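You operate a simulated robot arm through the tools that you are given. There is no shell and no other tool. Be economical: measure what you need, move in short steps, check, and stop when the job is done.

Carry out the task below with a simulated two-armed robot. There is one attempt and no reset: what you move stays moved.

Task
Plug the white plug into socket 2 with its breaker off, then switch the breaker and the light on.

It is judged by the outcome, as a careful person would: the job done as asked, and still so three seconds after it is handed in. It fails if anything else is knocked over, pushed out of place, dropped, spilled or broken.

Robot
Two 7-joint arms with fingered hands on one trunk, on a base that drives. Base frame: it is fixed to the floor where the robot stands at the start and does not move with it; the origin is under the middle of the robot, x ahead of it, y to its left, z up; the surface under the hand at the start is at about z = 0.905. Readings come in m, degrees, newtons and seconds.
The left shoulder is at the start at [0.047, 0.125, 1.249], the right one opposite. With the tool pointing down near the work surface each hand reaches from about 0.4 to 0.78 m from the robot's upright axis, wherever it stands, measured 20 degrees to its own side. Places, roughly: booster switch [0.5, 0.6, 0.6]; floodlight [0.6, 0.4, 1.6]; light switch [0.6, 0.4, 1.3]; main switch [0.4, 0.2, 1.4]; number one breaker [0.4, 0.1, 1.4]; number three socket [0.3, -0.1, 0.9]; number two breaker [0.4, 0, 1.4]; number two socket [0.3, 0, 0.9]; power board [0.5, 0, 1.4]; trip test button [0.4, 0, 1.2]. Payload 3.6 kg a hand.
The tool frame of a hand sits at the grasp point between the pads (the TCP): z along the fingers, y along the line on which they close. The tips reach 0.03 m beyond it. Largest opening 0.104 m; the body of the gripper starts 0.035 m behind the TCP. The gripper is a hand of 4 fingers: y runs from the thumb to the fingers, the wrist lies at [-0.015, -0.104, -0.178] in the tool frame, and closing takes about 1.5 s.
Orientation is told as [roll, pitch, yaw] about the base's x, y, z axes, in that order, counted from this pose: with the fingers straight down and the wrist toward the robot, the tool's x, y and z point along [0, 1, 0], [1, 0, 0] and [0, 0, -1] of the base frame.

Tools
- The arms move only by the tool servo_tool. It takes "left_motion", "right_motion" or both (then of equal length, played together; a hand with none holds still); each is a list of rows, each a list of 7 numbers: the turn, a rotation vector about the base's x, y, z in degrees, then the shift along the base's x, y, z in m, then the finger opening in m, from 0 to 0.104. In form: [[rx, ry, rz, dx, dy, dz, claw], ...]. A call has 1 to 10 rows; each row is the pose to reach, as a shift and turn from the pose commanded when the call began. Each row takes 0.2 s and may step no farther than 0.05 m and 8.6 degrees from the row before; otherwise, or with a gripper value out of range, the whole call is refused. A pose out of reach is approached as far as the arm can. The call stops where the force on the tool passes 90 N (or 10 N more than at its start, if that is more) or the arm is blocked; 0.2 s more then pass. Each finger travels about 0.072 m/s and halts on what it meets, pressing with about 30 N; the grip force reading is that of the motor and also rises with nothing between the fingers. The clock runs only during rows and for 0.2 s after the last one: add rows that repeat a pose to give the fingers time. The reply holds the time, the measured pose of the TCP, the force on the tool along the base axes, the opening and the grip force, in the units named above and with some noise, with the torque about the TCP (base axes, N m) and any sound that the robot's microphone picked up.
- Cameras (640 x 400 px; columns grow to the right, rows downward): "scene" is now at [0.1539, -0.0095, 1.3993]; the picture's right is [-0.18, -0.98, 0.00], its down [-0.37, 0.07, -0.93] and it looks along [0.91, -0.17, -0.37] (base axes); focal length 214 px, centre (320, 200). "left" rides on the left gripper at [-0.061, -0.092, -0.13] in its tool frame; the picture's right is [-0.81, -0.28, 0.52], its down [0.53, -0.71, 0.46] and it looks along [0.24, 0.64, 0.72] (tool axes); focal length 275 px, centre (320, 200). "right" rides on the right gripper at [0.061, -0.092, -0.13] in its tool frame; the picture's right is [-0.81, 0.28, -0.52], its down [-0.53, -0.71, 0.46] and it looks along [-0.24, 0.64, 0.73] (tool axes); focal length 275 px, centre (320, 200). There is no depth. A picture from a camera that has moved, and an enlarged one, comes with that camera's place and axes in the base frame and with its lens. The place of the scene camera against the robot may be out by one fixed shift of up to 0.012 m in any direction.
- grab_frame(camera): a new picture of that camera. No time passes.
- slide_trunk(by): slides the trunk up (or, below 0, down) by that many m; the arms and the scene camera ride with it, the base frame stays. It gives what a move gives, with no picture.
- base_move(legs): drives the robot by 1 to 6 legs, each [ahead, left, turn to the left] in m, m and degrees, along the robot's own axes; the way and the turn of a leg run together, so that a leg with both is an arc; at most 1.5 m and 180 degrees a leg. The arms and the cameras ride along, it lands a little off, and it stops where it bumps. It gives what a move gives.
- grasp_type(shape, hand): the hand has 4 fingers and takes this shape, open, in about a second: jaw (thumb against the fingers, like two jaws); tri (thumb and two fingers); tip (a fingertip pinch); poke (one finger out to press); point (the index stretched); flat (the hand flat); cup (the hand cupped); fist (a fist). The gripper value then closes the fingers along that shape, each until it touches; the sizes above hold for jaw. It gives what a move gives, with no picture.
- head_to(pan, tilt): turns the head with the scene camera to pan (to the left, within 80 degrees either way) and tilt (down, from -29 to 69), counted from straight ahead of the robot. It gives what a move gives.
- enlarge(camera, box): a new picture of the part [left, top, right, bottom] of that camera's present view, enlarged. No time passes.
- close_job(): hands the job in; it is judged then, once.

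Work in short steps. Places have to be worked out from the pictures, the camera data and where the tool is seen: move nearer, look again, correct. Check each grasp and each placing, and mend what went wrong. You have 120 turns and 92 pictures in all, those below and enlarged ones among them. Open the grippers and draw the arms clear of the work before you hand the job in, unless the task says otherwise; then end with one line.

The tools are called after "Call:" as a command line: name --argument value ..., lists and objects as JSON in quotes. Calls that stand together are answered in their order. servo_tool: Moves the arms, as the interface text tells. Its arguments: {"type":"object","properties":{"left_motion":{"type":"array"},"right_motion":{"type":"array"}},"required":[]} The other tools are called the same way: slide_trunk (by) slides the trunk up or down; grasp_type (shape, hand) gives the hand a shape; base_move (legs) drives the base; head_to (pan, tilt) turns the head that bears the scene camera; grab_frame (camera) takes a picture; enlarge (camera, box) takes an enlarged picture of a part of a camera's view; close_job () hands the job in.

At the start:

```text
clock: 0.0
left_ee_pos: [0.4168, 0.3931, 1.15]
left_tool_rot: [0.0, 0.1, 0.0]
left_contact_force: [-0.2, -0.4, -0.6]
left_ft_torque: [-0.01, -0.01, 0.01]
left_opening: 0.1039
left_grip_force: 0.0
left_shape: jaw
right_ee_pos: [0.4202, -0.0121, 0.9993]
right_tool_rot: [-0.1, 0.0, 0.0]
right_contact_force: [-0.7, 0.5, -0.2]
right_ft_torque: [0.01, -0.04, 0.0]
right_opening: 0.1038
right_grip_force: 0.1
right_shape: jaw
trunk travel left (down, up): [-0.475, 0.061]
robot x, y, heading: [0.001, -0.0018, 0.4]
head pan, tilt: [-10.4, 22.0]
```

scene: 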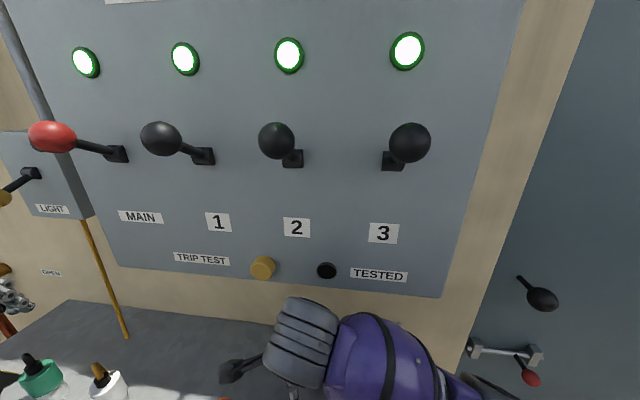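
right: 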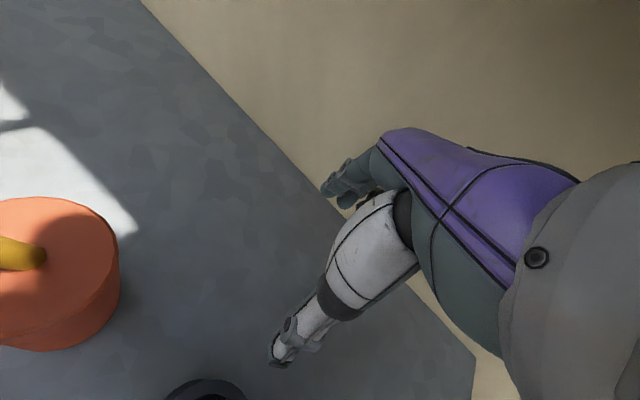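
left: 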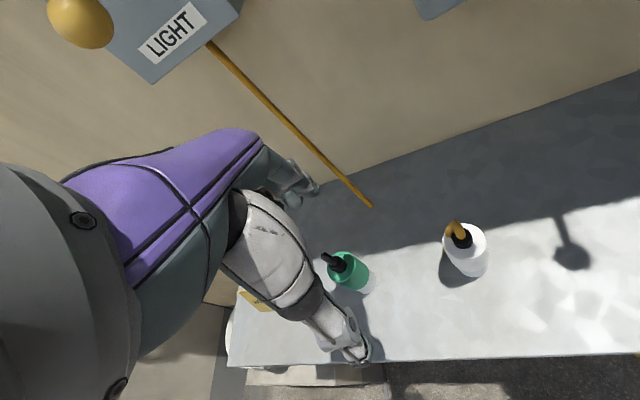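

The board shows four levers with lit lamps; the plugs seem to be on the bench at left. I tilt the head down to see the bench and the sockets.

Call:
head_to --pan 10 --tilt 55

Call:
grab_frame --camera "scene"

```text
clock: 1.0
left_ee_pos: [0.4178, 0.3918, 1.1504]
left_tool_rot: [-0.1, 0.0, 0.0]
left_contact_force: [0.6, -0.1, -0.2]
left_ft_torque: [0.01, 0.0, -0.01]
left_opening: 0.1039
left_grip_force: 0.0
left_shape: jaw
right_ee_pos: [0.42, -0.0125, 0.9987]
right_tool_rot: [0.1, 0.1, 0.0]
right_contact_force: [-0.1, -0.2, -0.4]
right_ft_torque: [0.02, 0.03, 0.01]
right_opening: 0.1036
right_grip_force: 0.0
right_shape: jaw
trunk travel left (down, up): [-0.475, 0.061]
robot x, y, heading: [0.0004, 0.0006, 0.2]
head pan, tilt: [10.0, 55.0]
```

```text
88 pictures are left
camera scene: at [0.1337, 0.0197, 1.3505], right [0.17, -0.98, 0.0], down [-0.81, -0.14, -0.57], along [0.57, 0.1, -0.82], focal length 214 px, centre (320, 200)
```

scene: 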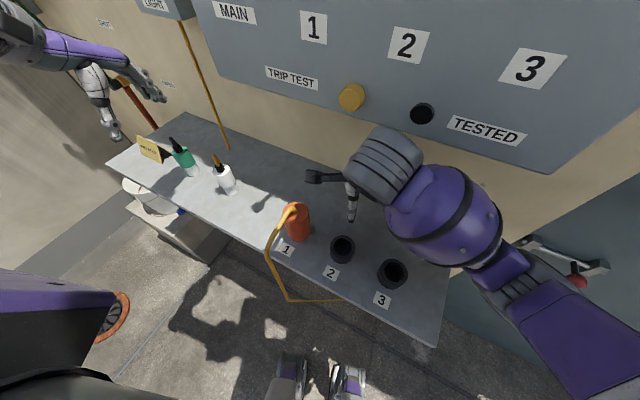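

Sockets 1–3 stand on the bench facing up, an orange plug in 1; white and green plugs stand at left, with a card. I enlarge to read the card and signs.

Call:
enlarge --camera "scene" --box '[90, 100, 290, 225]'

Call:
enlarge --camera "scene" --box '[240, 180, 440, 305]'

Call:
head_to --pan 15 --tilt -15

Call:
grab_frame --camera "scene"

```text
3.20 times, centred on (190, 162) of scene
camera zoom: at [0.1337, 0.0197, 1.3505], right [0.17, -0.98, 0.0], down [-0.81, -0.14, -0.57], along [0.57, 0.1, -0.82], focal length 686 px, centre (736, 320)
```

zoom: 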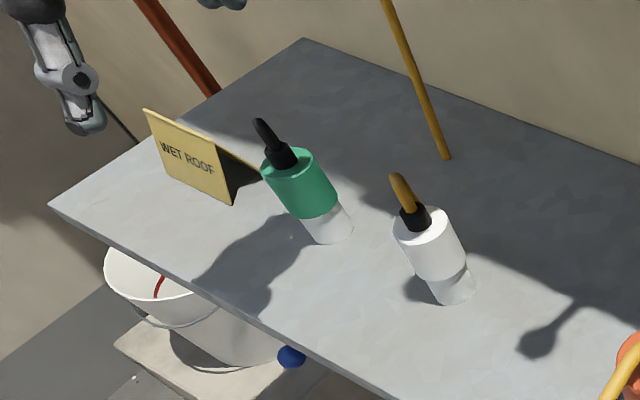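

```text
3.20 times, centred on (340, 242) of scene
camera zoom: at [0.1337, 0.0197, 1.3505], right [0.17, -0.98, 0.0], down [-0.81, -0.14, -0.57], along [0.57, 0.1, -0.82], focal length 686 px, centre (256, 64)
```

zoom: 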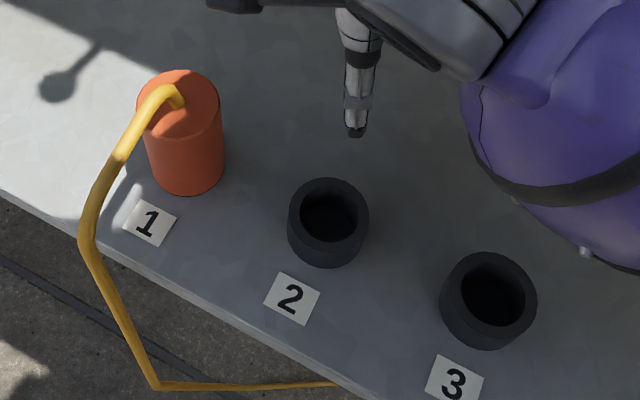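

```text
clock: 2.4
left_ee_pos: [0.4178, 0.3931, 1.1508]
left_tool_rot: [0.1, 0.0, 0.0]
left_contact_force: [-0.5, -0.3, -1.5]
left_ft_torque: [-0.01, 0.01, -0.01]
left_opening: 0.1036
left_grip_force: 0.0
left_shape: jaw
right_ee_pos: [0.4196, -0.0126, 0.9996]
right_tool_rot: [0.0, 0.1, 0.1]
right_contact_force: [-0.3, 0.1, -1.2]
right_ft_torque: [0.0, -0.02, -0.01]
right_opening: 0.1033
right_grip_force: 0.0
right_shape: jaw
trunk travel left (down, up): [-0.475, 0.061]
robot x, y, heading: [0.0007, 0.0013, 0.1]
head pan, tilt: [15.0, -15.0]
```

```text
85 pictures are left
camera scene: at [0.1405, 0.028, 1.4572], right [0.26, -0.97, 0.0], down [0.25, 0.07, -0.97], along [0.93, 0.25, 0.26], focal length 214 px, centre (320, 200)
```

scene: 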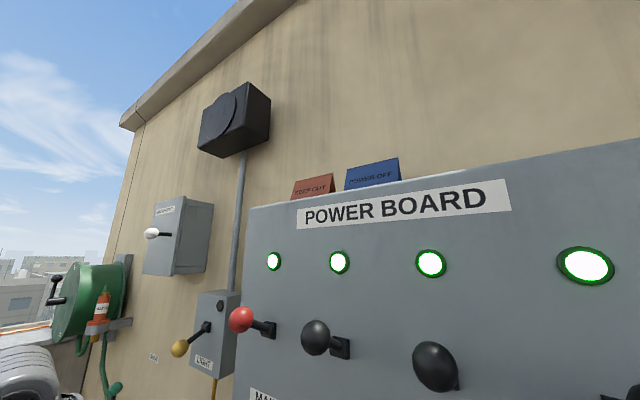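

I read the cards and the boxes.

Call:
enlarge --camera "scene" --box '[130, 150, 410, 325]'

Call:
enlarge --camera "scene" --box '[120, 250, 360, 400]'

Call:
head_to --pan 0 --tilt 20

Call:
grab_frame --camera "scene"

```text
2.29 times, centred on (270, 238) of scene
camera zoom: at [0.1405, 0.028, 1.4572], right [0.26, -0.97, 0.0], down [0.25, 0.07, -0.97], along [0.93, 0.25, 0.26], focal length 490 px, centre (434, 114)
```

zoom: 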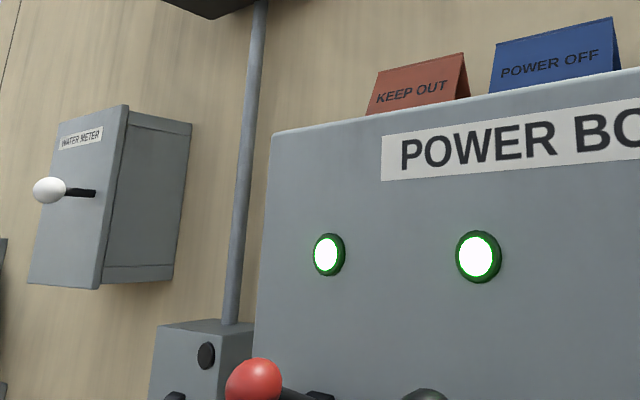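

```text
2.67 times, centred on (240, 325) of scene
camera zoom: at [0.1405, 0.028, 1.4572], right [0.26, -0.97, 0.0], down [0.25, 0.07, -0.97], along [0.93, 0.25, 0.26], focal length 572 px, centre (533, -133)
```

zoom: 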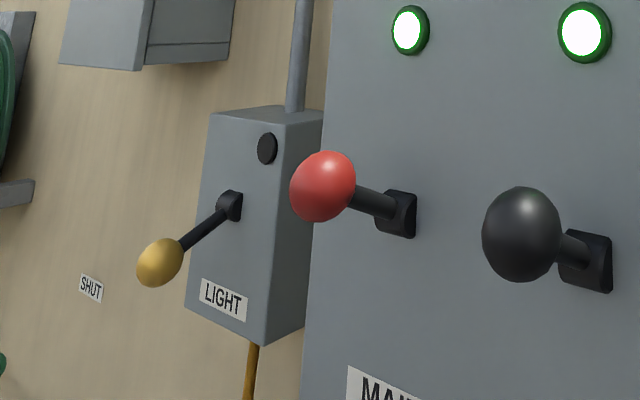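

```text
clock: 3.4
left_ee_pos: [0.4173, 0.3932, 1.1494]
left_tool_rot: [0.0, 0.1, 0.0]
left_contact_force: [-0.4, -0.5, -0.3]
left_ft_torque: [-0.01, 0.0, -0.02]
left_opening: 0.1036
left_grip_force: 0.0
left_shape: jaw
right_ee_pos: [0.4205, -0.0118, 1.0005]
right_tool_rot: [-0.1, 0.0, 0.0]
right_contact_force: [-0.6, 0.9, -0.6]
right_ft_torque: [-0.02, 0.03, -0.01]
right_opening: 0.1035
right_grip_force: 0.0
right_shape: jaw
trunk travel left (down, up): [-0.475, 0.061]
robot x, y, heading: [-0.0034, 0.0007, -0.1]
head pan, tilt: [0.0, 20.0]
```

```text
82 pictures are left
camera scene: at [0.1557, 0.0072, 1.4026], right [0.0, -1.0, 0.0], down [-0.34, 0.0, -0.94], along [0.94, 0.0, -0.34], focal length 214 px, centre (320, 200)
```

scene: 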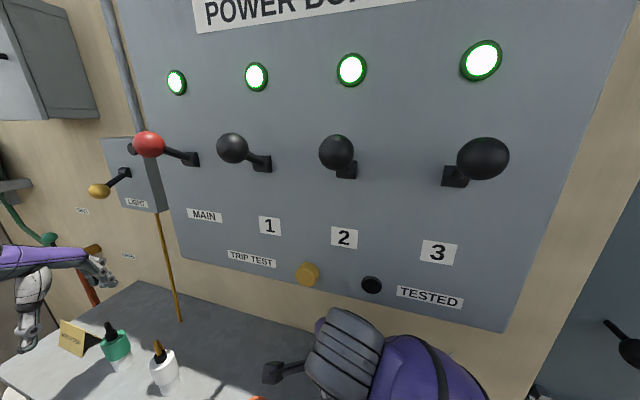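

The breakers are up (on, lamps lit) and the light lever is down (off). From the rays, socket 2 is near [0.31, 0.0] and the white plug near [0.435, 0.31]; the bench and board are turned about 20°. The arms are too folded here, so I nudge the right hand back, right and up, clear of the orange plug and its cable, then back the base off.

Call:
servo_tool --right_motion '[[0, 0, 0, -0.03, -0.03, 0.01, 0.104], [0, 0, 0, -0.07, -0.04, 0.04, 0.104], [0, 0, 0, -0.1, -0.04, 0.08, 0.104]]'

Call:
base_move --legs '[[-0.22, 0, 0]]'

Call:
grab_frame --camera "scene"

```text
refused: row 2 steps farther than a row can; nothing moved
```

```text
clock: 5.1
left_ee_pos: [0.1972, 0.3946, 1.1493]
left_tool_rot: [0.0, 0.0, 0.3]
left_contact_force: [-1.2, -0.5, 0.7]
left_ft_torque: [0.01, 0.04, 0.01]
left_opening: 0.1037
left_grip_force: 0.0
left_shape: jaw
right_ee_pos: [0.2002, -0.0109, 0.9995]
right_tool_rot: [0.0, 0.0, 0.2]
right_contact_force: [-0.3, 0.0, 0.2]
right_ft_torque: [0.01, -0.02, -0.02]
right_opening: 0.1037
right_grip_force: 0.0
right_shape: jaw
trunk travel left (down, up): [-0.475, 0.061]
robot x, y, heading: [-0.2156, -0.0008, 0.1]
head pan, tilt: [0.0, 20.0]
```

```text
81 pictures are left
camera scene: at [-0.0632, 0.0074, 1.4026], right [0.0, -1.0, 0.0], down [-0.34, 0.0, -0.94], along [0.94, 0.0, -0.34], focal length 214 px, centre (320, 200)
```

scene: 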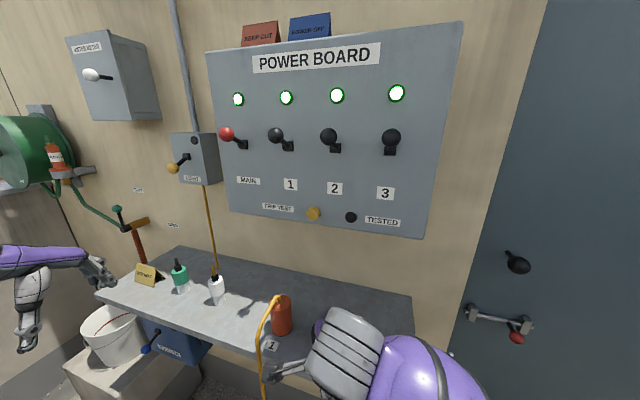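

Nothing was disturbed, and the base is now back 0.22 m. Triangulating the two views puts breaker 2's knob at about [0.36, -0.008, 1.378] with its pivot at [0.405, -0.024, 1.347]. I raise the right hand and turn its fingers toward the board.

Call:
servo_tool --right_motion '[[0, -8.5, 0, -0.01, -0.005, 0.033, 0.104], [0, -17, 0, -0.01, -0.005, 0.066, 0.104], [0, -25.5, 0, -0.01, -0.005, 0.1, 0.104], [0, -34, 0, -0.01, -0.005, 0.133, 0.104], [0, -42.5, 0, -0.01, -0.005, 0.166, 0.104], [0, -51, 0, -0.01, -0.005, 0.2, 0.104], [0, -59.5, 0, -0.01, -0.005, 0.233, 0.104], [0, -68, 0, -0.01, -0.005, 0.266, 0.104], [0, -76.5, 0, -0.01, -0.005, 0.3, 0.104], [0, -85, 0, -0.01, -0.005, 0.333, 0.104]]'

Call:
grab_frame --camera "scene"

```text
clock: 7.3
left_ee_pos: [0.1996, 0.3941, 1.1471]
left_tool_rot: [-0.1, 0.2, 0.3]
left_contact_force: [0.2, 0.8, -0.8]
left_ft_torque: [0.03, -0.01, -0.02]
left_opening: 0.1037
left_grip_force: 0.1
left_shape: jaw
right_ee_pos: [0.2369, -0.0108, 1.289]
right_tool_rot: [5.1, -83.3, -5.9]
right_contact_force: [0.2, 0.0, -0.3]
right_ft_torque: [0.01, 0.03, -0.01]
right_opening: 0.1041
right_grip_force: 0.0
right_shape: jaw
right hand out of reach, approached as far as the arm can: row 5, 6, 7, 8, 9, 10
trunk travel left (down, up): [-0.475, 0.061]
robot x, y, heading: [-0.2177, 0.0025, 0.3]
head pan, tilt: [0.0, 20.0]
```

```text
80 pictures are left
camera scene: at [-0.0616, 0.0216, 1.4086], right [0.15, -0.99, 0.0], down [-0.27, -0.04, -0.96], along [0.95, 0.14, -0.27], focal length 214 px, centre (320, 200)
```

scene: 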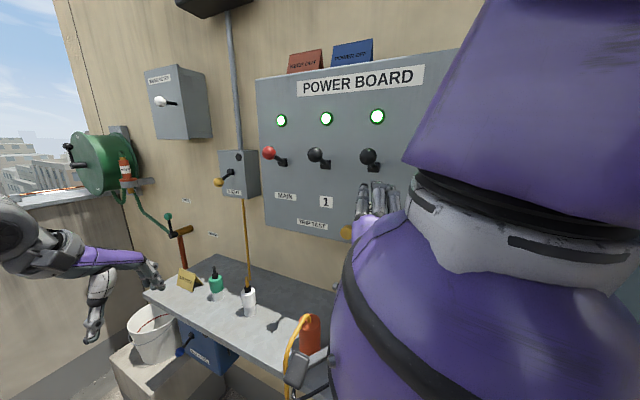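

The arm is too folded here (rows out of reach). I back up a bit more and finish the turn with yaw to match the board.

Call:
base_move --legs '[[-0.18, 0, 0]]'

Call:
servo_tool --right_motion '[[0, 0, 0, 0.04, 0.0, 0.02, 0.104], [0, 0, 0, 0.08, 0.0, 0.04, 0.104], [0, 0, 0, 0.12, 0.0, 0.04, 0.104], [0, 0, 0, 0.14, 0.0, 0.04, 0.104]]'

Call:
grab_frame --camera "scene"

Call:
grab_frame --camera "right"

```text
clock: 8.8
left_ee_pos: [0.0186, 0.3922, 1.1495]
left_tool_rot: [0.0, 0.0, 0.2]
left_contact_force: [-0.1, -0.5, 1.2]
left_ft_torque: [0.04, -0.03, 0.01]
left_opening: 0.1038
left_grip_force: 0.0
left_shape: jaw
right_ee_pos: [0.0544, -0.0115, 1.2899]
right_tool_rot: [3.1, -83.5, -3.8]
right_contact_force: [-0.6, -0.5, 0.4]
right_ft_torque: [-0.01, 0.0, 0.0]
right_opening: 0.1041
right_grip_force: 0.0
right_shape: jaw
trunk travel left (down, up): [-0.475, 0.061]
robot x, y, heading: [-0.3919, -0.0035, -0.1]
head pan, tilt: [0.0, 20.0]
```

```text
clock: 9.8
left_ee_pos: [0.0186, 0.3916, 1.1495]
left_tool_rot: [0.0, 0.0, 0.2]
left_contact_force: [0.6, 0.1, -0.2]
left_ft_torque: [0.01, -0.01, -0.05]
left_opening: 0.1037
left_grip_force: 0.1
left_shape: jaw
right_ee_pos: [0.1931, -0.0118, 1.3313]
right_tool_rot: [3.0, -83.6, -3.8]
right_contact_force: [-0.4, -0.1, 0.5]
right_ft_torque: [-0.02, 0.02, -0.01]
right_opening: 0.1038
right_grip_force: 0.0
right_shape: jaw
trunk travel left (down, up): [-0.475, 0.061]
robot x, y, heading: [-0.4003, -0.0008, 0.4]
head pan, tilt: [0.0, 20.0]
```

```text
79 pictures are left
camera scene: at [-0.242, 0.0065, 1.4026], right [0.0, -1.0, 0.0], down [-0.34, 0.0, -0.94], along [0.94, 0.0, -0.34], focal length 214 px, centre (320, 200)
```

scene: 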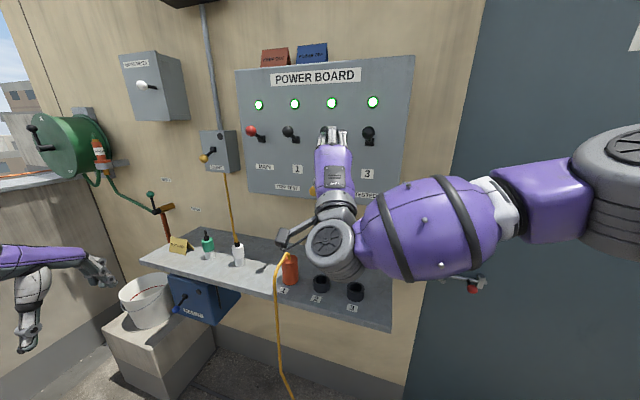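

```text
78 pictures are left
camera right: at [0.0565, 0.0518, 1.2545], right [-0.49, -0.81, 0.33], down [0.37, -0.53, -0.76], along [0.79, -0.26, 0.56], focal length 275 px, centre (320, 200)
```

right: 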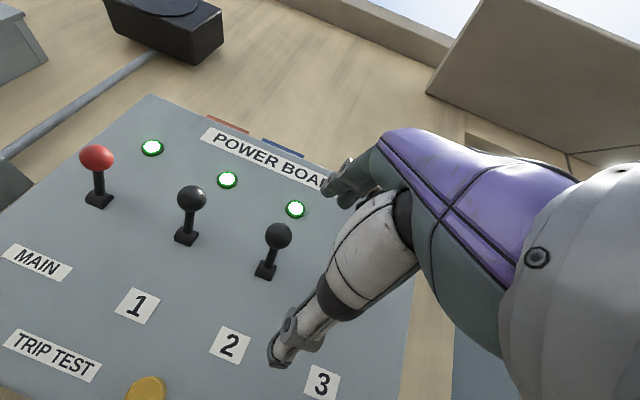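

From the hand camera, the knob of breaker 2 lies near [0.36, -0.016, 1.389]. I line up the open jaw in front of it, square with the board.

Call:
servo_tool --right_motion '[[0, -2, -5, 0.02, 0.006, 0.02, 0.104], [0, -4, -10, 0.045, 0.012, 0.04, 0.104], [0, -6, -14, 0.07, 0.02, 0.058, 0.104], [0, -6, -14, 0.08, 0.022, 0.058, 0.104]]'

Call:
grab_frame --camera "scene"

Call:
grab_frame --camera "right"

```text
clock: 10.8
left_ee_pos: [0.0195, 0.3918, 1.1493]
left_tool_rot: [-0.1, 0.0, 0.1]
left_contact_force: [0.0, 0.7, -0.2]
left_ft_torque: [0.02, -0.01, 0.02]
left_opening: 0.1035
left_grip_force: 0.0
left_shape: jaw
right_ee_pos: [0.2743, 0.0119, 1.3878]
right_tool_rot: [63.0, -88.8, -77.8]
right_contact_force: [-0.2, -0.3, 0.1]
right_ft_torque: [0.03, -0.01, 0.01]
right_opening: 0.1039
right_grip_force: 0.0
right_shape: jaw
trunk travel left (down, up): [-0.475, 0.061]
robot x, y, heading: [-0.4016, -0.0024, -0.0]
head pan, tilt: [0.0, 20.0]
```

```text
77 pictures are left
camera scene: at [-0.242, 0.0062, 1.4026], right [0.0, -1.0, 0.0], down [-0.34, 0.0, -0.94], along [0.94, 0.0, -0.34], focal length 214 px, centre (320, 200)
```

scene: 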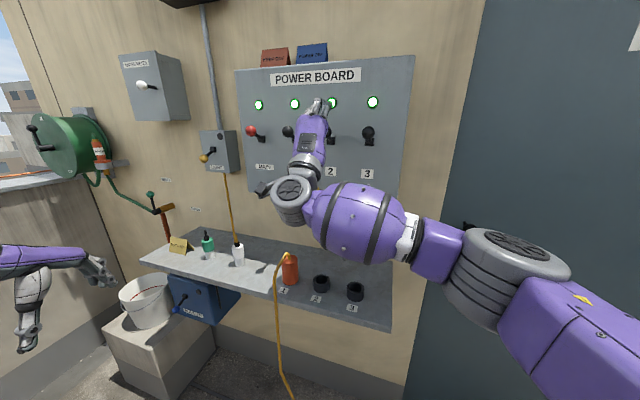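

```text
76 pictures are left
camera right: at [0.1652, 0.1048, 1.2981], right [-0.71, -0.66, 0.26], down [0.3, -0.62, -0.73], along [0.64, -0.43, 0.63], focal length 275 px, centre (320, 200)
```

right: 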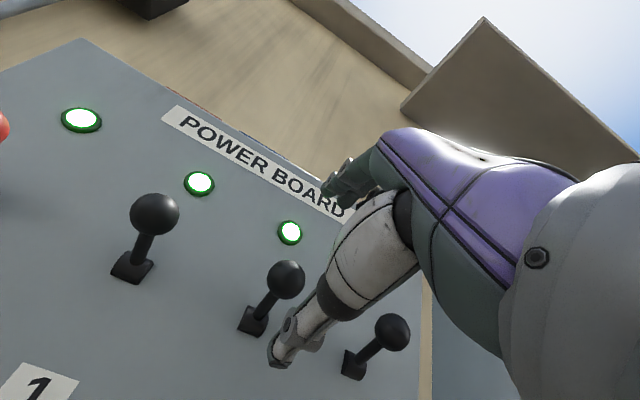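

Triangulating from the two hand views gives knob 2 at [0.350, -0.014, 1.386]. I move the open jaw around it, checking contact.

Call:
servo_tool --right_motion '[[0, 0, 0, 0.0, -0.012, 0, 0.104], [0, 0, 0, 0.03, -0.018, 0.0, 0.104], [0, 0, 0, 0.058, -0.024, 0.0, 0.104]]'

Call:
grab_frame --camera "right"

Call:
enlarge --camera "scene" --box '[220, 60, 420, 185]'

```text
clock: 11.6
left_ee_pos: [0.02, 0.3931, 1.1507]
left_tool_rot: [0.0, 0.0, 0.2]
left_contact_force: [-0.3, -0.9, 0.4]
left_ft_torque: [0.02, 0.0, 0.01]
left_opening: 0.1036
left_grip_force: 0.1
left_shape: jaw
right_ee_pos: [0.3331, -0.0123, 1.388]
right_tool_rot: [63.6, -88.8, -78.3]
right_contact_force: [-0.1, -0.4, 1.1]
right_ft_torque: [0.03, 0.0, 0.02]
right_opening: 0.1039
right_grip_force: 0.1
right_shape: jaw
trunk travel left (down, up): [-0.475, 0.061]
robot x, y, heading: [-0.3972, -0.0015, 0.1]
head pan, tilt: [0.0, 20.0]
```

```text
75 pictures are left
camera right: at [0.2235, 0.0816, 1.2984], right [-0.7, -0.66, 0.26], down [0.3, -0.62, -0.73], along [0.64, -0.43, 0.63], focal length 275 px, centre (320, 200)
```

right: 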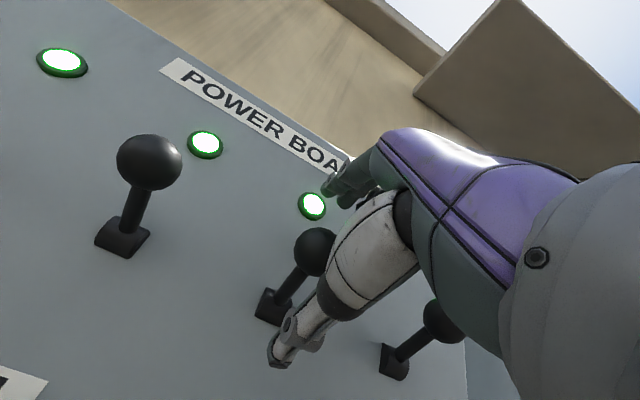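

```text
3.20 times, centred on (320, 122) of scene
camera zoom: at [-0.2418, 0.0067, 1.4025], right [0.0, -1.0, 0.0], down [-0.34, 0.0, -0.94], along [0.94, 0.0, -0.34], focal length 686 px, centre (320, 448)
```

zoom: 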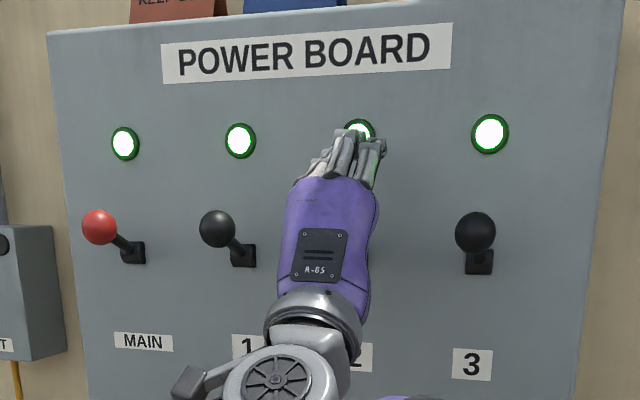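

The knob is between thumb and fingers. I move straight down to push the lever to off, watching force.

Call:
servo_tool --right_motion '[[0, 0, 0, 0, 0, -0.02, 0.104], [0, 0, 0, 0, 0, -0.04, 0.104], [0, 0, 0, 0, 0, -0.055, 0.104], [0, 0, 0, 0, 0, -0.07, 0.104], [0, 0, 0, 0, 0, -0.08, 0.104]]'

Call:
grab_frame --camera "right"

Call:
enlarge --camera "scene" --box '[220, 60, 420, 185]'

```text
clock: 12.8
left_ee_pos: [0.0186, 0.393, 1.1482]
left_tool_rot: [0.0, 0.1, 0.2]
left_contact_force: [0.1, 0.2, -0.1]
left_ft_torque: [0.0, -0.07, -0.01]
left_opening: 0.1037
left_grip_force: 0.0
left_shape: jaw
right_ee_pos: [0.3328, -0.0135, 1.3065]
right_tool_rot: [63.2, -88.7, -78.0]
right_contact_force: [-0.6, 0.5, -0.4]
right_ft_torque: [0.0, -0.01, -0.01]
right_opening: 0.1038
right_grip_force: 0.0
right_shape: jaw
trunk travel left (down, up): [-0.475, 0.061]
robot x, y, heading: [-0.4011, 0.0018, 0.2]
head pan, tilt: [0.0, 20.0]
```

```text
73 pictures are left
camera right: at [0.2226, 0.0811, 1.2181], right [-0.7, -0.66, 0.26], down [0.3, -0.62, -0.73], along [0.64, -0.43, 0.63], focal length 275 px, centre (320, 200)
```

right: 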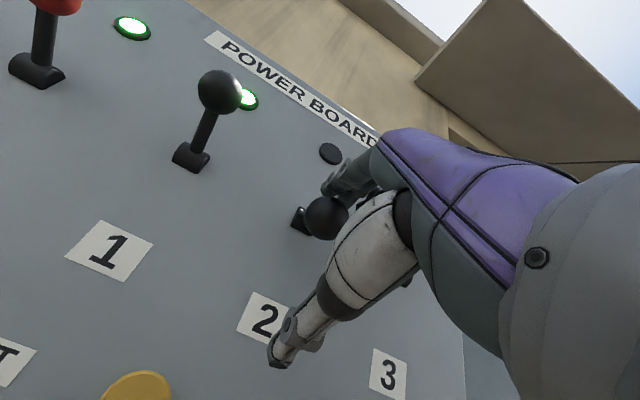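

```text
3.20 times, centred on (320, 122) of scene
camera zoom: at [-0.2425, 0.0067, 1.4026], right [0.0, -1.0, 0.0], down [-0.34, 0.0, -0.94], along [0.94, 0.0, -0.34], focal length 686 px, centre (320, 448)
```

zoom: 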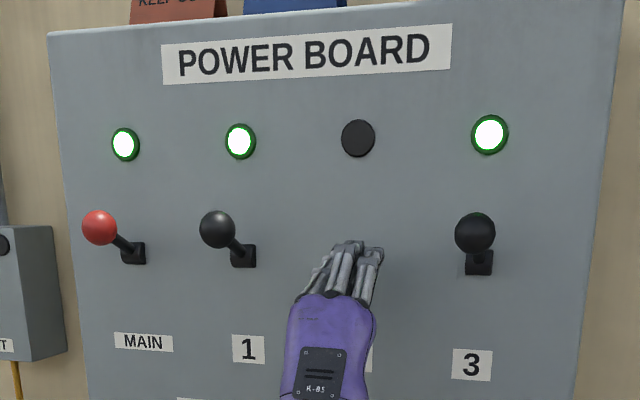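

Lamp 2 is off. I press a little more to be sure the lever is at its end, then draw straight back out.

Call:
servo_tool --right_motion '[[0, 0, 0, 0, 0, -0.015, 0.104], [0, 0, 0, 0, 0, -0.02, 0.104], [0, 0, 0, 0, 0, -0.01, 0.104], [0, 0, 0, -0.045, 0.012, -0.01, 0.104], [0, 0, 0, -0.09, 0.024, -0.01, 0.104], [0, 0, 0, -0.13, 0.03, 0.0, 0.104]]'

Call:
grab_frame --camera "right"

```text
clock: 14.2
left_ee_pos: [0.0176, 0.3923, 1.1502]
left_tool_rot: [0.0, 0.0, 0.2]
left_contact_force: [0.5, -0.4, 0.2]
left_ft_torque: [0.0, -0.02, 0.03]
left_opening: 0.1037
left_grip_force: 0.0
left_shape: jaw
right_ee_pos: [0.2009, 0.0171, 1.3075]
right_tool_rot: [65.6, -88.7, -80.3]
right_contact_force: [0.1, -0.1, 0.1]
right_ft_torque: [-0.03, 0.02, 0.01]
right_opening: 0.1038
right_grip_force: 0.0
right_shape: jaw
trunk travel left (down, up): [-0.475, 0.061]
robot x, y, heading: [-0.3981, 0.004, 0.4]
head pan, tilt: [0.0, 20.0]
```

```text
71 pictures are left
camera right: at [0.0917, 0.1109, 1.2187], right [-0.71, -0.66, 0.26], down [0.3, -0.62, -0.73], along [0.64, -0.43, 0.63], focal length 275 px, centre (320, 200)
```

right: 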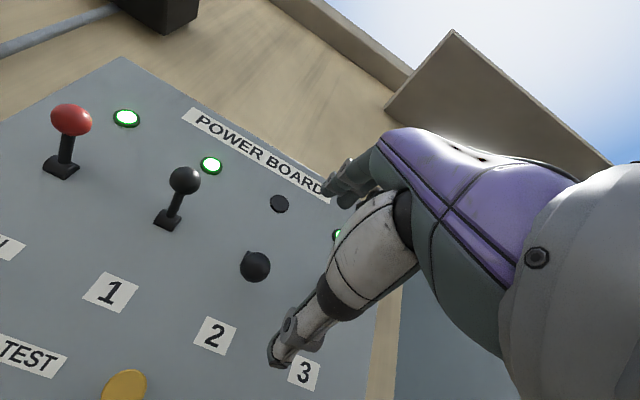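

Breaker 2's lever is down with its lamp dark, and the others stay on. Next the plug: I tuck the right hand back and aside so the base can come forward for the left hand.

Call:
servo_tool --right_motion '[[0, 0, 0, -0.03, -0.03, 0, 0.104], [0, 0, 0, -0.06, -0.065, -0.01, 0.104], [0, 0, 0, -0.09, -0.1, -0.02, 0.104], [0, 0, 0, -0.12, -0.135, -0.03, 0.104], [0, 0, 0, -0.15, -0.17, -0.04, 0.104], [0, 0, 0, -0.18, -0.205, -0.05, 0.104], [0, 0, 0, -0.2, -0.24, -0.06, 0.104], [0, 0, 0, -0.2, -0.28, -0.07, 0.104], [0, 0, 0, -0.2, -0.3, -0.07, 0.104]]'

Call:
head_to --pan 15 --tilt 40

Call:
grab_frame --camera "scene"

```text
clock: 16.2
left_ee_pos: [0.019, 0.3928, 1.1506]
left_tool_rot: [0.0, 0.0, 0.1]
left_contact_force: [0.0, 0.3, -0.8]
left_ft_torque: [0.0, 0.0, 0.01]
left_opening: 0.104
left_grip_force: 0.0
left_shape: jaw
right_ee_pos: [0.0232, -0.2888, 1.2247]
right_tool_rot: [72.6, -88.9, -87.2]
right_contact_force: [-0.4, -0.5, 0.6]
right_ft_torque: [-0.02, 0.02, -0.01]
right_opening: 0.1041
right_grip_force: 0.0
right_shape: jaw
right hand out of reach, approached as far as the arm can: row 6, 7, 8, 9
trunk travel left (down, up): [-0.475, 0.061]
robot x, y, heading: [-0.3971, -0.0014, 0.1]
head pan, tilt: [0.0, 20.0]
```

```text
clock: 17.0
left_ee_pos: [0.0182, 0.3931, 1.1491]
left_tool_rot: [0.0, 0.0, 0.2]
left_contact_force: [-0.3, 0.2, -0.4]
left_ft_torque: [0.01, -0.02, -0.02]
left_opening: 0.1035
left_grip_force: 0.1
left_shape: jaw
right_ee_pos: [0.0225, -0.2894, 1.2243]
right_tool_rot: [72.2, -88.8, -86.9]
right_contact_force: [-0.4, 0.2, -0.3]
right_ft_torque: [-0.01, -0.05, 0.04]
right_opening: 0.104
right_grip_force: 0.0
right_shape: jaw
trunk travel left (down, up): [-0.475, 0.061]
robot x, y, heading: [-0.3973, -0.0032, 0.2]
head pan, tilt: [15.0, 40.0]
```

```text
70 pictures are left
camera scene: at [-0.2531, 0.0284, 1.3712], right [0.26, -0.97, 0.0], down [-0.62, -0.17, -0.77], along [0.74, 0.2, -0.64], focal length 214 px, centre (320, 200)
```

scene: 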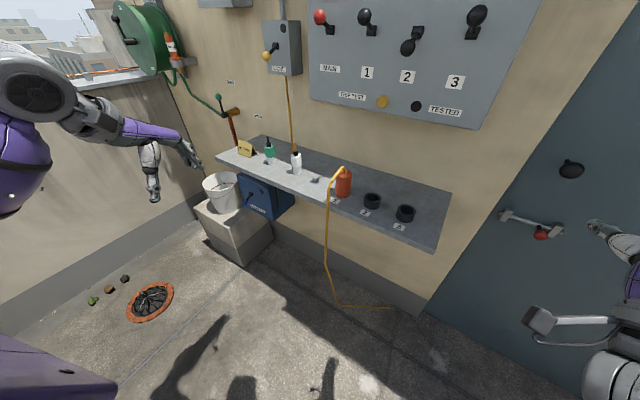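

The front of the bench is clear. The plug's cable stub stands above its body, so I'll grasp it from the front with the fingers sloping down and closing sideways. I first turn the left hand in free air: yaw -86°.

Call:
servo_tool --left_motion '[[0, 0, -8.6, 0, 0, 0, 0.104], [0, 0, -17.2, 0, 0, 0, 0.104], [0, 0, -25.8, 0, 0, 0, 0.104], [0, 0, -34.4, 0, 0, 0, 0.104], [0, 0, -43, 0, 0, 0, 0.104], [0, 0, -51.6, 0, 0, 0, 0.104], [0, 0, -60.2, 0, 0, 0, 0.104], [0, 0, -68.8, 0, 0, 0, 0.104], [0, 0, -77.4, 0, 0, 0, 0.104], [0, 0, -86, 0, 0, 0, 0.104]]'

Call:
servo_tool --left_motion '[[0, -8.5, 0, 0.01, 0, 0, 0.104], [0, -17, 0, 0.02, 0, 0, 0.104], [0, -25.5, 0, 0.03, 0, 0, 0.104], [0, -34, 0, 0.04, 0, 0, 0.104], [0, -42.5, 0, 0.05, 0, 0, 0.104], [0, -51, 0, 0.06, 0, 0, 0.104], [0, -60, 0, 0.07, 0, 0, 0.104]]'

Call:
grab_frame --camera "scene"

Call:
grab_frame --camera "left"

```text
clock: 19.2
left_ee_pos: [0.0176, 0.3924, 1.1489]
left_tool_rot: [0.1, 0.0, -86.0]
left_contact_force: [0.0, 0.1, -0.5]
left_ft_torque: [0.01, -0.01, 0.0]
left_opening: 0.1036
left_grip_force: 0.0
left_shape: jaw
right_ee_pos: [0.0239, -0.2885, 1.2243]
right_tool_rot: [72.0, -88.8, -86.7]
right_contact_force: [-0.6, -0.1, -0.8]
right_ft_torque: [0.04, 0.02, 0.0]
right_opening: 0.1041
right_grip_force: 0.1
right_shape: jaw
trunk travel left (down, up): [-0.475, 0.061]
robot x, y, heading: [-0.397, -0.0019, 0.2]
head pan, tilt: [15.0, 40.0]
```

```text
refused: row 7 steps farther than a row can; nothing moved
```

```text
69 pictures are left
camera scene: at [-0.253, 0.0285, 1.3712], right [0.26, -0.97, 0.0], down [-0.62, -0.17, -0.77], along [0.74, 0.2, -0.64], focal length 214 px, centre (320, 200)
```

scene: 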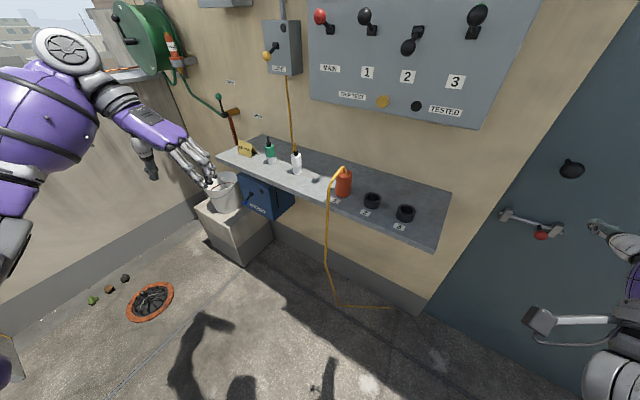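

```text
68 pictures are left
camera left: at [-0.0501, 0.4794, 1.2808], right [-0.83, 0.22, -0.52], down [0.48, 0.75, -0.46], along [0.29, -0.63, -0.72], focal length 275 px, centre (320, 200)
```

left: 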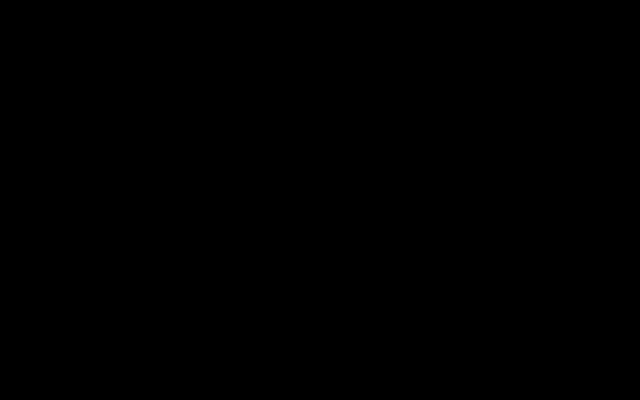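

Yaw reached; the left camera view is black (blocked by the forearm in this pose). I tilt the fingers forward with legal steps.

Call:
servo_tool --left_motion '[[0, -8.5, 0, 0.01, 0, 0, 0.104], [0, -17, 0, 0.02, 0, 0, 0.104], [0, -25.5, 0, 0.03, 0, 0, 0.104], [0, -34, 0, 0.04, 0, 0, 0.104], [0, -42.5, 0, 0.05, 0, 0, 0.104], [0, -51, 0, 0.06, 0, 0, 0.104], [0, -59, 0, 0.07, 0, 0, 0.104]]'

Call:
grab_frame --camera "scene"

Call:
grab_frame --camera "left"

```text
clock: 20.8
left_ee_pos: [0.0887, 0.3938, 1.1492]
left_tool_rot: [59.1, -3.5, -87.9]
left_contact_force: [0.3, 0.6, -1.2]
left_ft_torque: [0.02, 0.01, 0.0]
left_opening: 0.1035
left_grip_force: 0.0
left_shape: jaw
right_ee_pos: [0.0218, -0.2885, 1.2236]
right_tool_rot: [71.8, -88.8, -86.5]
right_contact_force: [0.0, -0.1, 0.9]
right_ft_torque: [-0.01, -0.01, 0.0]
right_opening: 0.1036
right_grip_force: 0.0
right_shape: jaw
trunk travel left (down, up): [-0.475, 0.061]
robot x, y, heading: [-0.3983, 0.0015, 0.2]
head pan, tilt: [15.0, 40.0]
```

```text
67 pictures are left
camera scene: at [-0.253, 0.0285, 1.3712], right [0.26, -0.97, 0.0], down [-0.62, -0.17, -0.77], along [0.74, 0.2, -0.64], focal length 214 px, centre (320, 200)
```

scene: 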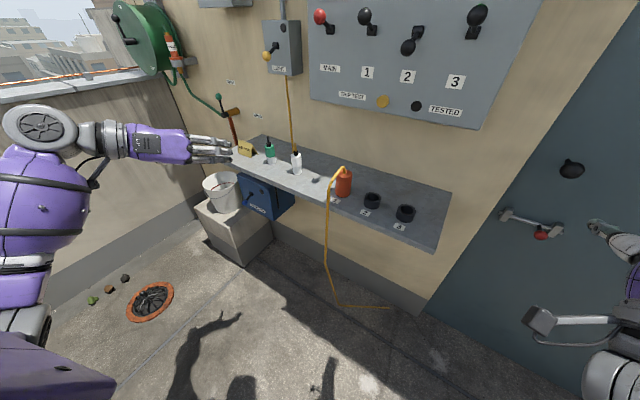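

```text
66 pictures are left
camera left: at [-0.0586, 0.4792, 1.159], right [0.02, 0.22, -0.98], down [0.64, 0.75, 0.18], along [0.77, -0.62, -0.12], focal length 275 px, centre (320, 200)
```

left: 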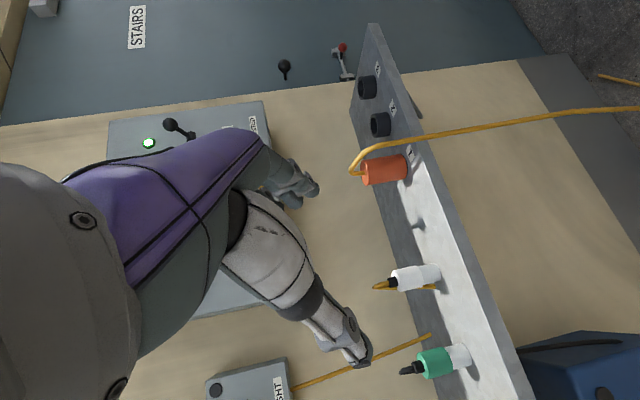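

The pose works and the left camera now sees the plugs and sockets from the side. I enlarge both.

Call:
enlarge --camera "left" --box '[340, 220, 500, 320]'

Call:
enlarge --camera "left" --box '[330, 60, 490, 200]'

```text
4.00 times, centred on (420, 270) of left
camera zoom: at [-0.0586, 0.4792, 1.159], right [0.02, 0.22, -0.98], down [0.64, 0.75, 0.18], along [0.77, -0.62, -0.12], focal length 1101 px, centre (-80, -80)
```

zoom: 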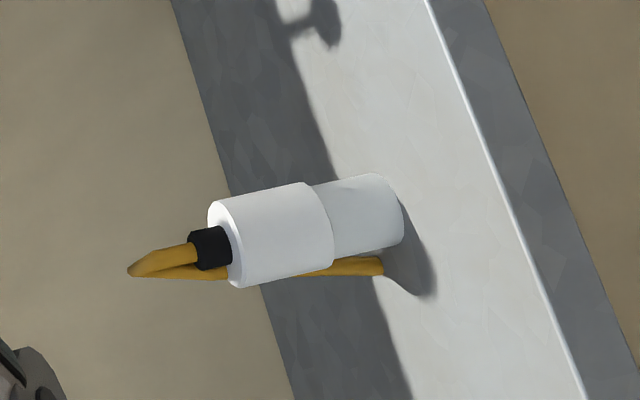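

```text
2.86 times, centred on (410, 130) of left
camera zoom: at [-0.0586, 0.4792, 1.159], right [0.02, 0.22, -0.98], down [0.64, 0.75, 0.18], along [0.77, -0.62, -0.12], focal length 786 px, centre (63, 400)
```

zoom: 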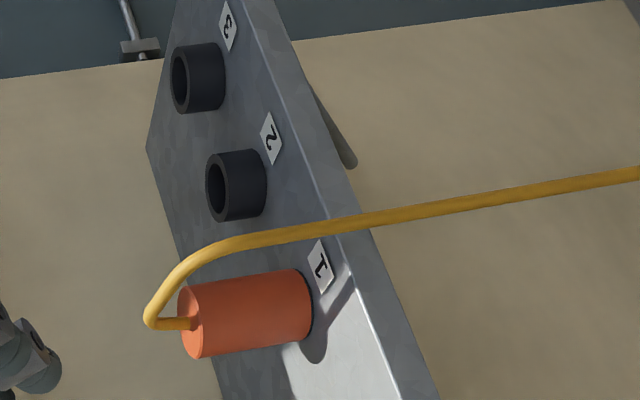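

The white plug has a wide body (about z 0.937–0.988, 0.041 across) on a narrow pin part, standing near [0.432, 0.306]. The socket rim is at about z 0.935, near [0.314, 0.005]. I drive forward 0.18 m to reach.

Call:
base_move --legs '[[0.18, 0, 0]]'

Call:
grab_frame --camera "left"

Call:
grab_frame --camera "scene"

```text
clock: 22.3
left_ee_pos: [0.2682, 0.3925, 1.1506]
left_tool_rot: [58.9, -3.6, -87.9]
left_contact_force: [-0.2, -0.1, -0.1]
left_ft_torque: [-0.02, 0.0, 0.03]
left_opening: 0.1038
left_grip_force: 0.1
left_shape: jaw
right_ee_pos: [0.2024, -0.2872, 1.2241]
right_tool_rot: [70.4, -88.8, -85.1]
right_contact_force: [0.3, -0.1, 0.0]
right_ft_torque: [0.0, 0.0, -0.01]
right_opening: 0.1039
right_grip_force: 0.0
right_shape: jaw
trunk travel left (down, up): [-0.475, 0.061]
robot x, y, heading: [-0.219, -0.0021, 0.2]
head pan, tilt: [15.0, 40.0]
```

```text
63 pictures are left
camera left: at [0.121, 0.4797, 1.159], right [0.02, 0.22, -0.98], down [0.64, 0.75, 0.18], along [0.77, -0.62, -0.13], focal length 275 px, centre (320, 200)
```

left: 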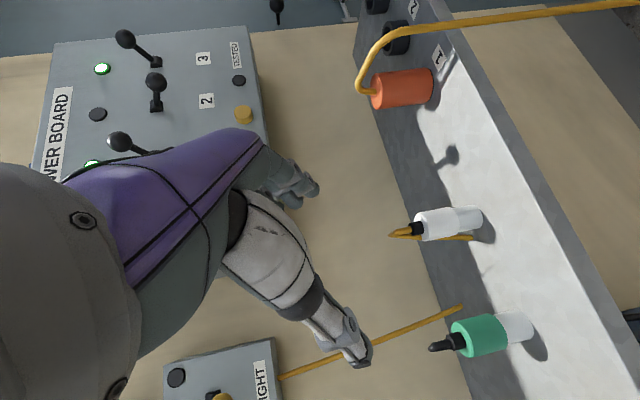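

```text
62 pictures are left
camera scene: at [-0.0731, 0.0291, 1.3711], right [0.26, -0.97, 0.0], down [-0.62, -0.17, -0.77], along [0.74, 0.2, -0.64], focal length 214 px, centre (320, 200)
```

scene: 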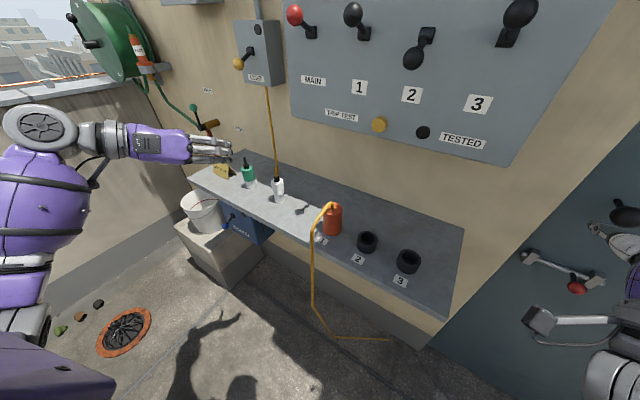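

Refined: plug axis near [0.432, 0.310]. I move to a pre-grasp point 0.10 m back along the finger line.

Call:
servo_tool --left_motion '[[0, 0, 0, 0.015, -0.025, -0.03, 0.104], [0, 0, 0, 0.03, -0.05, -0.06, 0.104], [0, 0, 0, 0.05, -0.07, -0.095, 0.104], [0, 0, 0, 0.068, -0.0835, -0.125, 0.104]]'

Call:
head_to --pan 35 --tilt 40

Call:
grab_frame --camera "left"

Call:
grab_frame --camera "scene"

```text
clock: 23.3
left_ee_pos: [0.3353, 0.3099, 1.0243]
left_tool_rot: [58.9, -3.6, -87.8]
left_contact_force: [0.4, 0.1, -0.3]
left_ft_torque: [0.02, -0.01, -0.01]
left_opening: 0.1039
left_grip_force: 0.0
left_shape: jaw
right_ee_pos: [0.2009, -0.2881, 1.2249]
right_tool_rot: [70.7, -88.8, -85.3]
right_contact_force: [0.1, -0.4, 0.0]
right_ft_torque: [-0.02, -0.02, 0.01]
right_opening: 0.1038
right_grip_force: 0.0
right_shape: jaw
trunk travel left (down, up): [-0.475, 0.061]
robot x, y, heading: [-0.2207, -0.003, 0.1]
head pan, tilt: [15.0, 40.0]
```

```text
clock: 24.2
left_ee_pos: [0.3356, 0.3093, 1.0249]
left_tool_rot: [58.9, -3.6, -87.8]
left_contact_force: [0.3, -0.1, 0.1]
left_ft_torque: [-0.04, 0.02, 0.01]
left_opening: 0.1036
left_grip_force: 0.0
left_shape: jaw
right_ee_pos: [0.2022, -0.2877, 1.2239]
right_tool_rot: [71.8, -88.7, -86.4]
right_contact_force: [0.6, -0.8, 0.0]
right_ft_torque: [-0.02, 0.0, -0.04]
right_opening: 0.1041
right_grip_force: 0.0
right_shape: jaw
trunk travel left (down, up): [-0.475, 0.061]
robot x, y, heading: [-0.2224, 0.0014, 0.3]
head pan, tilt: [35.0, 40.0]
```

```text
61 pictures are left
camera left: at [0.1876, 0.3965, 1.0342], right [0.02, 0.22, -0.98], down [0.64, 0.75, 0.18], along [0.77, -0.62, -0.12], focal length 275 px, centre (320, 200)
```

left: 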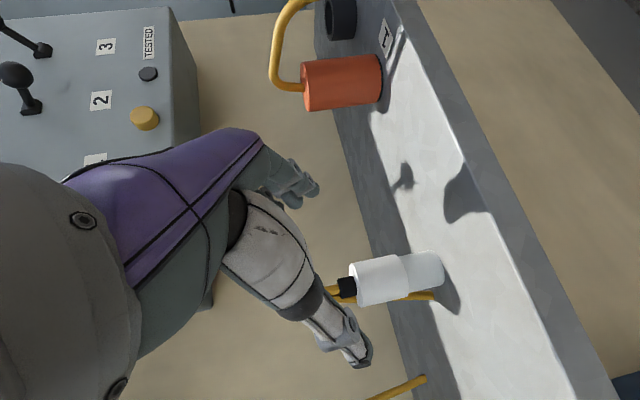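

```text
60 pictures are left
camera scene: at [-0.0863, 0.0557, 1.3712], right [0.58, -0.82, 0.0], down [-0.53, -0.37, -0.77], along [0.63, 0.44, -0.64], focal length 214 px, centre (320, 200)
```

scene: 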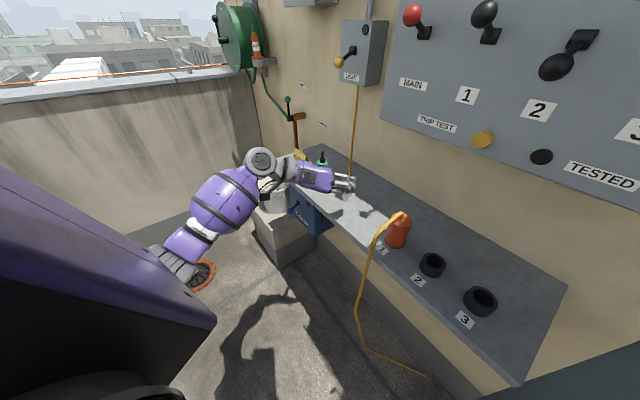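

The closer look gives the plug axis at [0.437, 0.305]. I advance along the finger line so the open jaw surrounds the wide body.

Call:
servo_tool --left_motion '[[0, 0, 0, 0.03, -0.003, -0.018, 0.104], [0, 0, 0, 0.06, -0.0045, -0.036, 0.104], [0, 0, 0, 0.08, -0.0045, -0.047, 0.104], [0, 0, 0, 0.0925, -0.0045, -0.0545, 0.104]]'

Call:
grab_frame --camera "left"

Call:
enlarge --camera "scene" --box '[280, 130, 440, 230]'

```text
clock: 25.2
left_ee_pos: [0.4298, 0.3054, 0.9708]
left_tool_rot: [59.0, -3.6, -87.8]
left_contact_force: [0.5, -0.4, -1.8]
left_ft_torque: [0.0, 0.02, -0.04]
left_opening: 0.104
left_grip_force: 0.0
left_shape: jaw
right_ee_pos: [0.2022, -0.2885, 1.2244]
right_tool_rot: [71.5, -88.8, -86.0]
right_contact_force: [-0.4, 0.1, 0.8]
right_ft_torque: [0.04, -0.04, -0.02]
right_opening: 0.1037
right_grip_force: 0.0
right_shape: jaw
trunk travel left (down, up): [-0.475, 0.061]
robot x, y, heading: [-0.2162, -0.0005, 0.0]
head pan, tilt: [35.0, 40.0]
```

```text
59 pictures are left
camera left: at [0.2817, 0.3919, 0.9796], right [0.02, 0.22, -0.98], down [0.64, 0.75, 0.18], along [0.77, -0.62, -0.12], focal length 275 px, centre (320, 200)
```

left: 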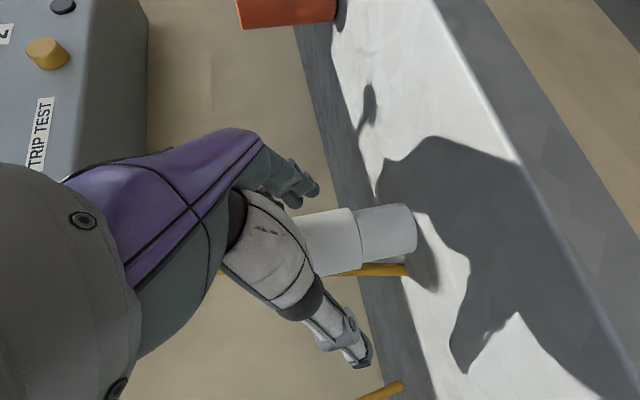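

```text
4.00 times, centred on (360, 180) of scene
camera zoom: at [-0.0861, 0.0557, 1.3711], right [0.58, -0.82, 0.0], down [-0.53, -0.37, -0.77], along [0.63, 0.44, -0.64], focal length 858 px, centre (160, 280)
```

zoom: 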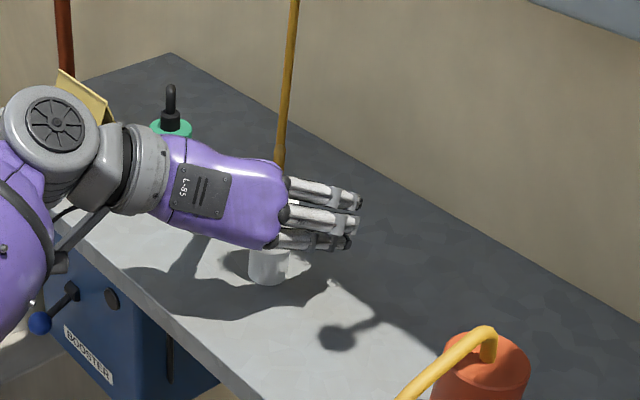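

The plug sits between the three fingers (right) and thumb (left). I close the hand.

Call:
servo_tool --left_motion '[[0, 0, 0, 0, 0, 0, 0.07], [0, 0, 0, 0, 0, 0, 0.05], [0, 0, 0, 0, 0, 0, 0.03], [0, 0, 0, 0, 0, 0, 0.02], [0, 0, 0, 0, 0, 0, 0.02], [0, 0, 0, 0, 0, 0, 0.02], [0, 0, 0, 0, 0, 0, 0.02]]'

Call:
grab_frame --camera "left"

Call:
enlarge --camera "scene" --box '[280, 130, 440, 230]'

```text
clock: 26.8
left_ee_pos: [0.4287, 0.3061, 0.9705]
left_tool_rot: [58.9, -3.7, -87.9]
left_contact_force: [-0.4, -0.7, 1.1]
left_ft_torque: [0.01, 0.04, 0.0]
left_opening: 0.0192
left_grip_force: 30.4
left_shape: jaw
right_ee_pos: [0.2005, -0.2881, 1.2239]
right_tool_rot: [72.1, -88.9, -86.7]
right_contact_force: [-0.2, -0.6, 0.3]
right_ft_torque: [0.02, -0.01, -0.01]
right_opening: 0.1038
right_grip_force: 0.1
right_shape: jaw
trunk travel left (down, up): [-0.475, 0.061]
robot x, y, heading: [-0.2181, -0.0006, 0.2]
head pan, tilt: [35.0, 40.0]
```

```text
57 pictures are left
camera left: at [0.2812, 0.3921, 0.9798], right [0.02, 0.22, -0.98], down [0.64, 0.75, 0.18], along [0.77, -0.62, -0.12], focal length 275 px, centre (320, 200)
```

left: 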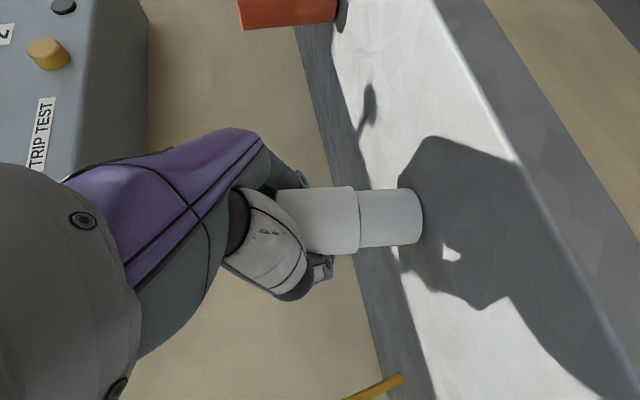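

```text
4.00 times, centred on (360, 180) of scene
camera zoom: at [-0.0865, 0.0558, 1.3712], right [0.58, -0.82, 0.0], down [-0.53, -0.37, -0.77], along [0.63, 0.44, -0.64], focal length 858 px, centre (160, 280)
```

zoom: 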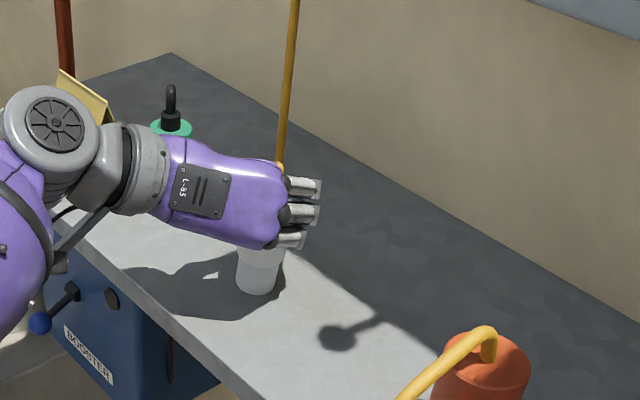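

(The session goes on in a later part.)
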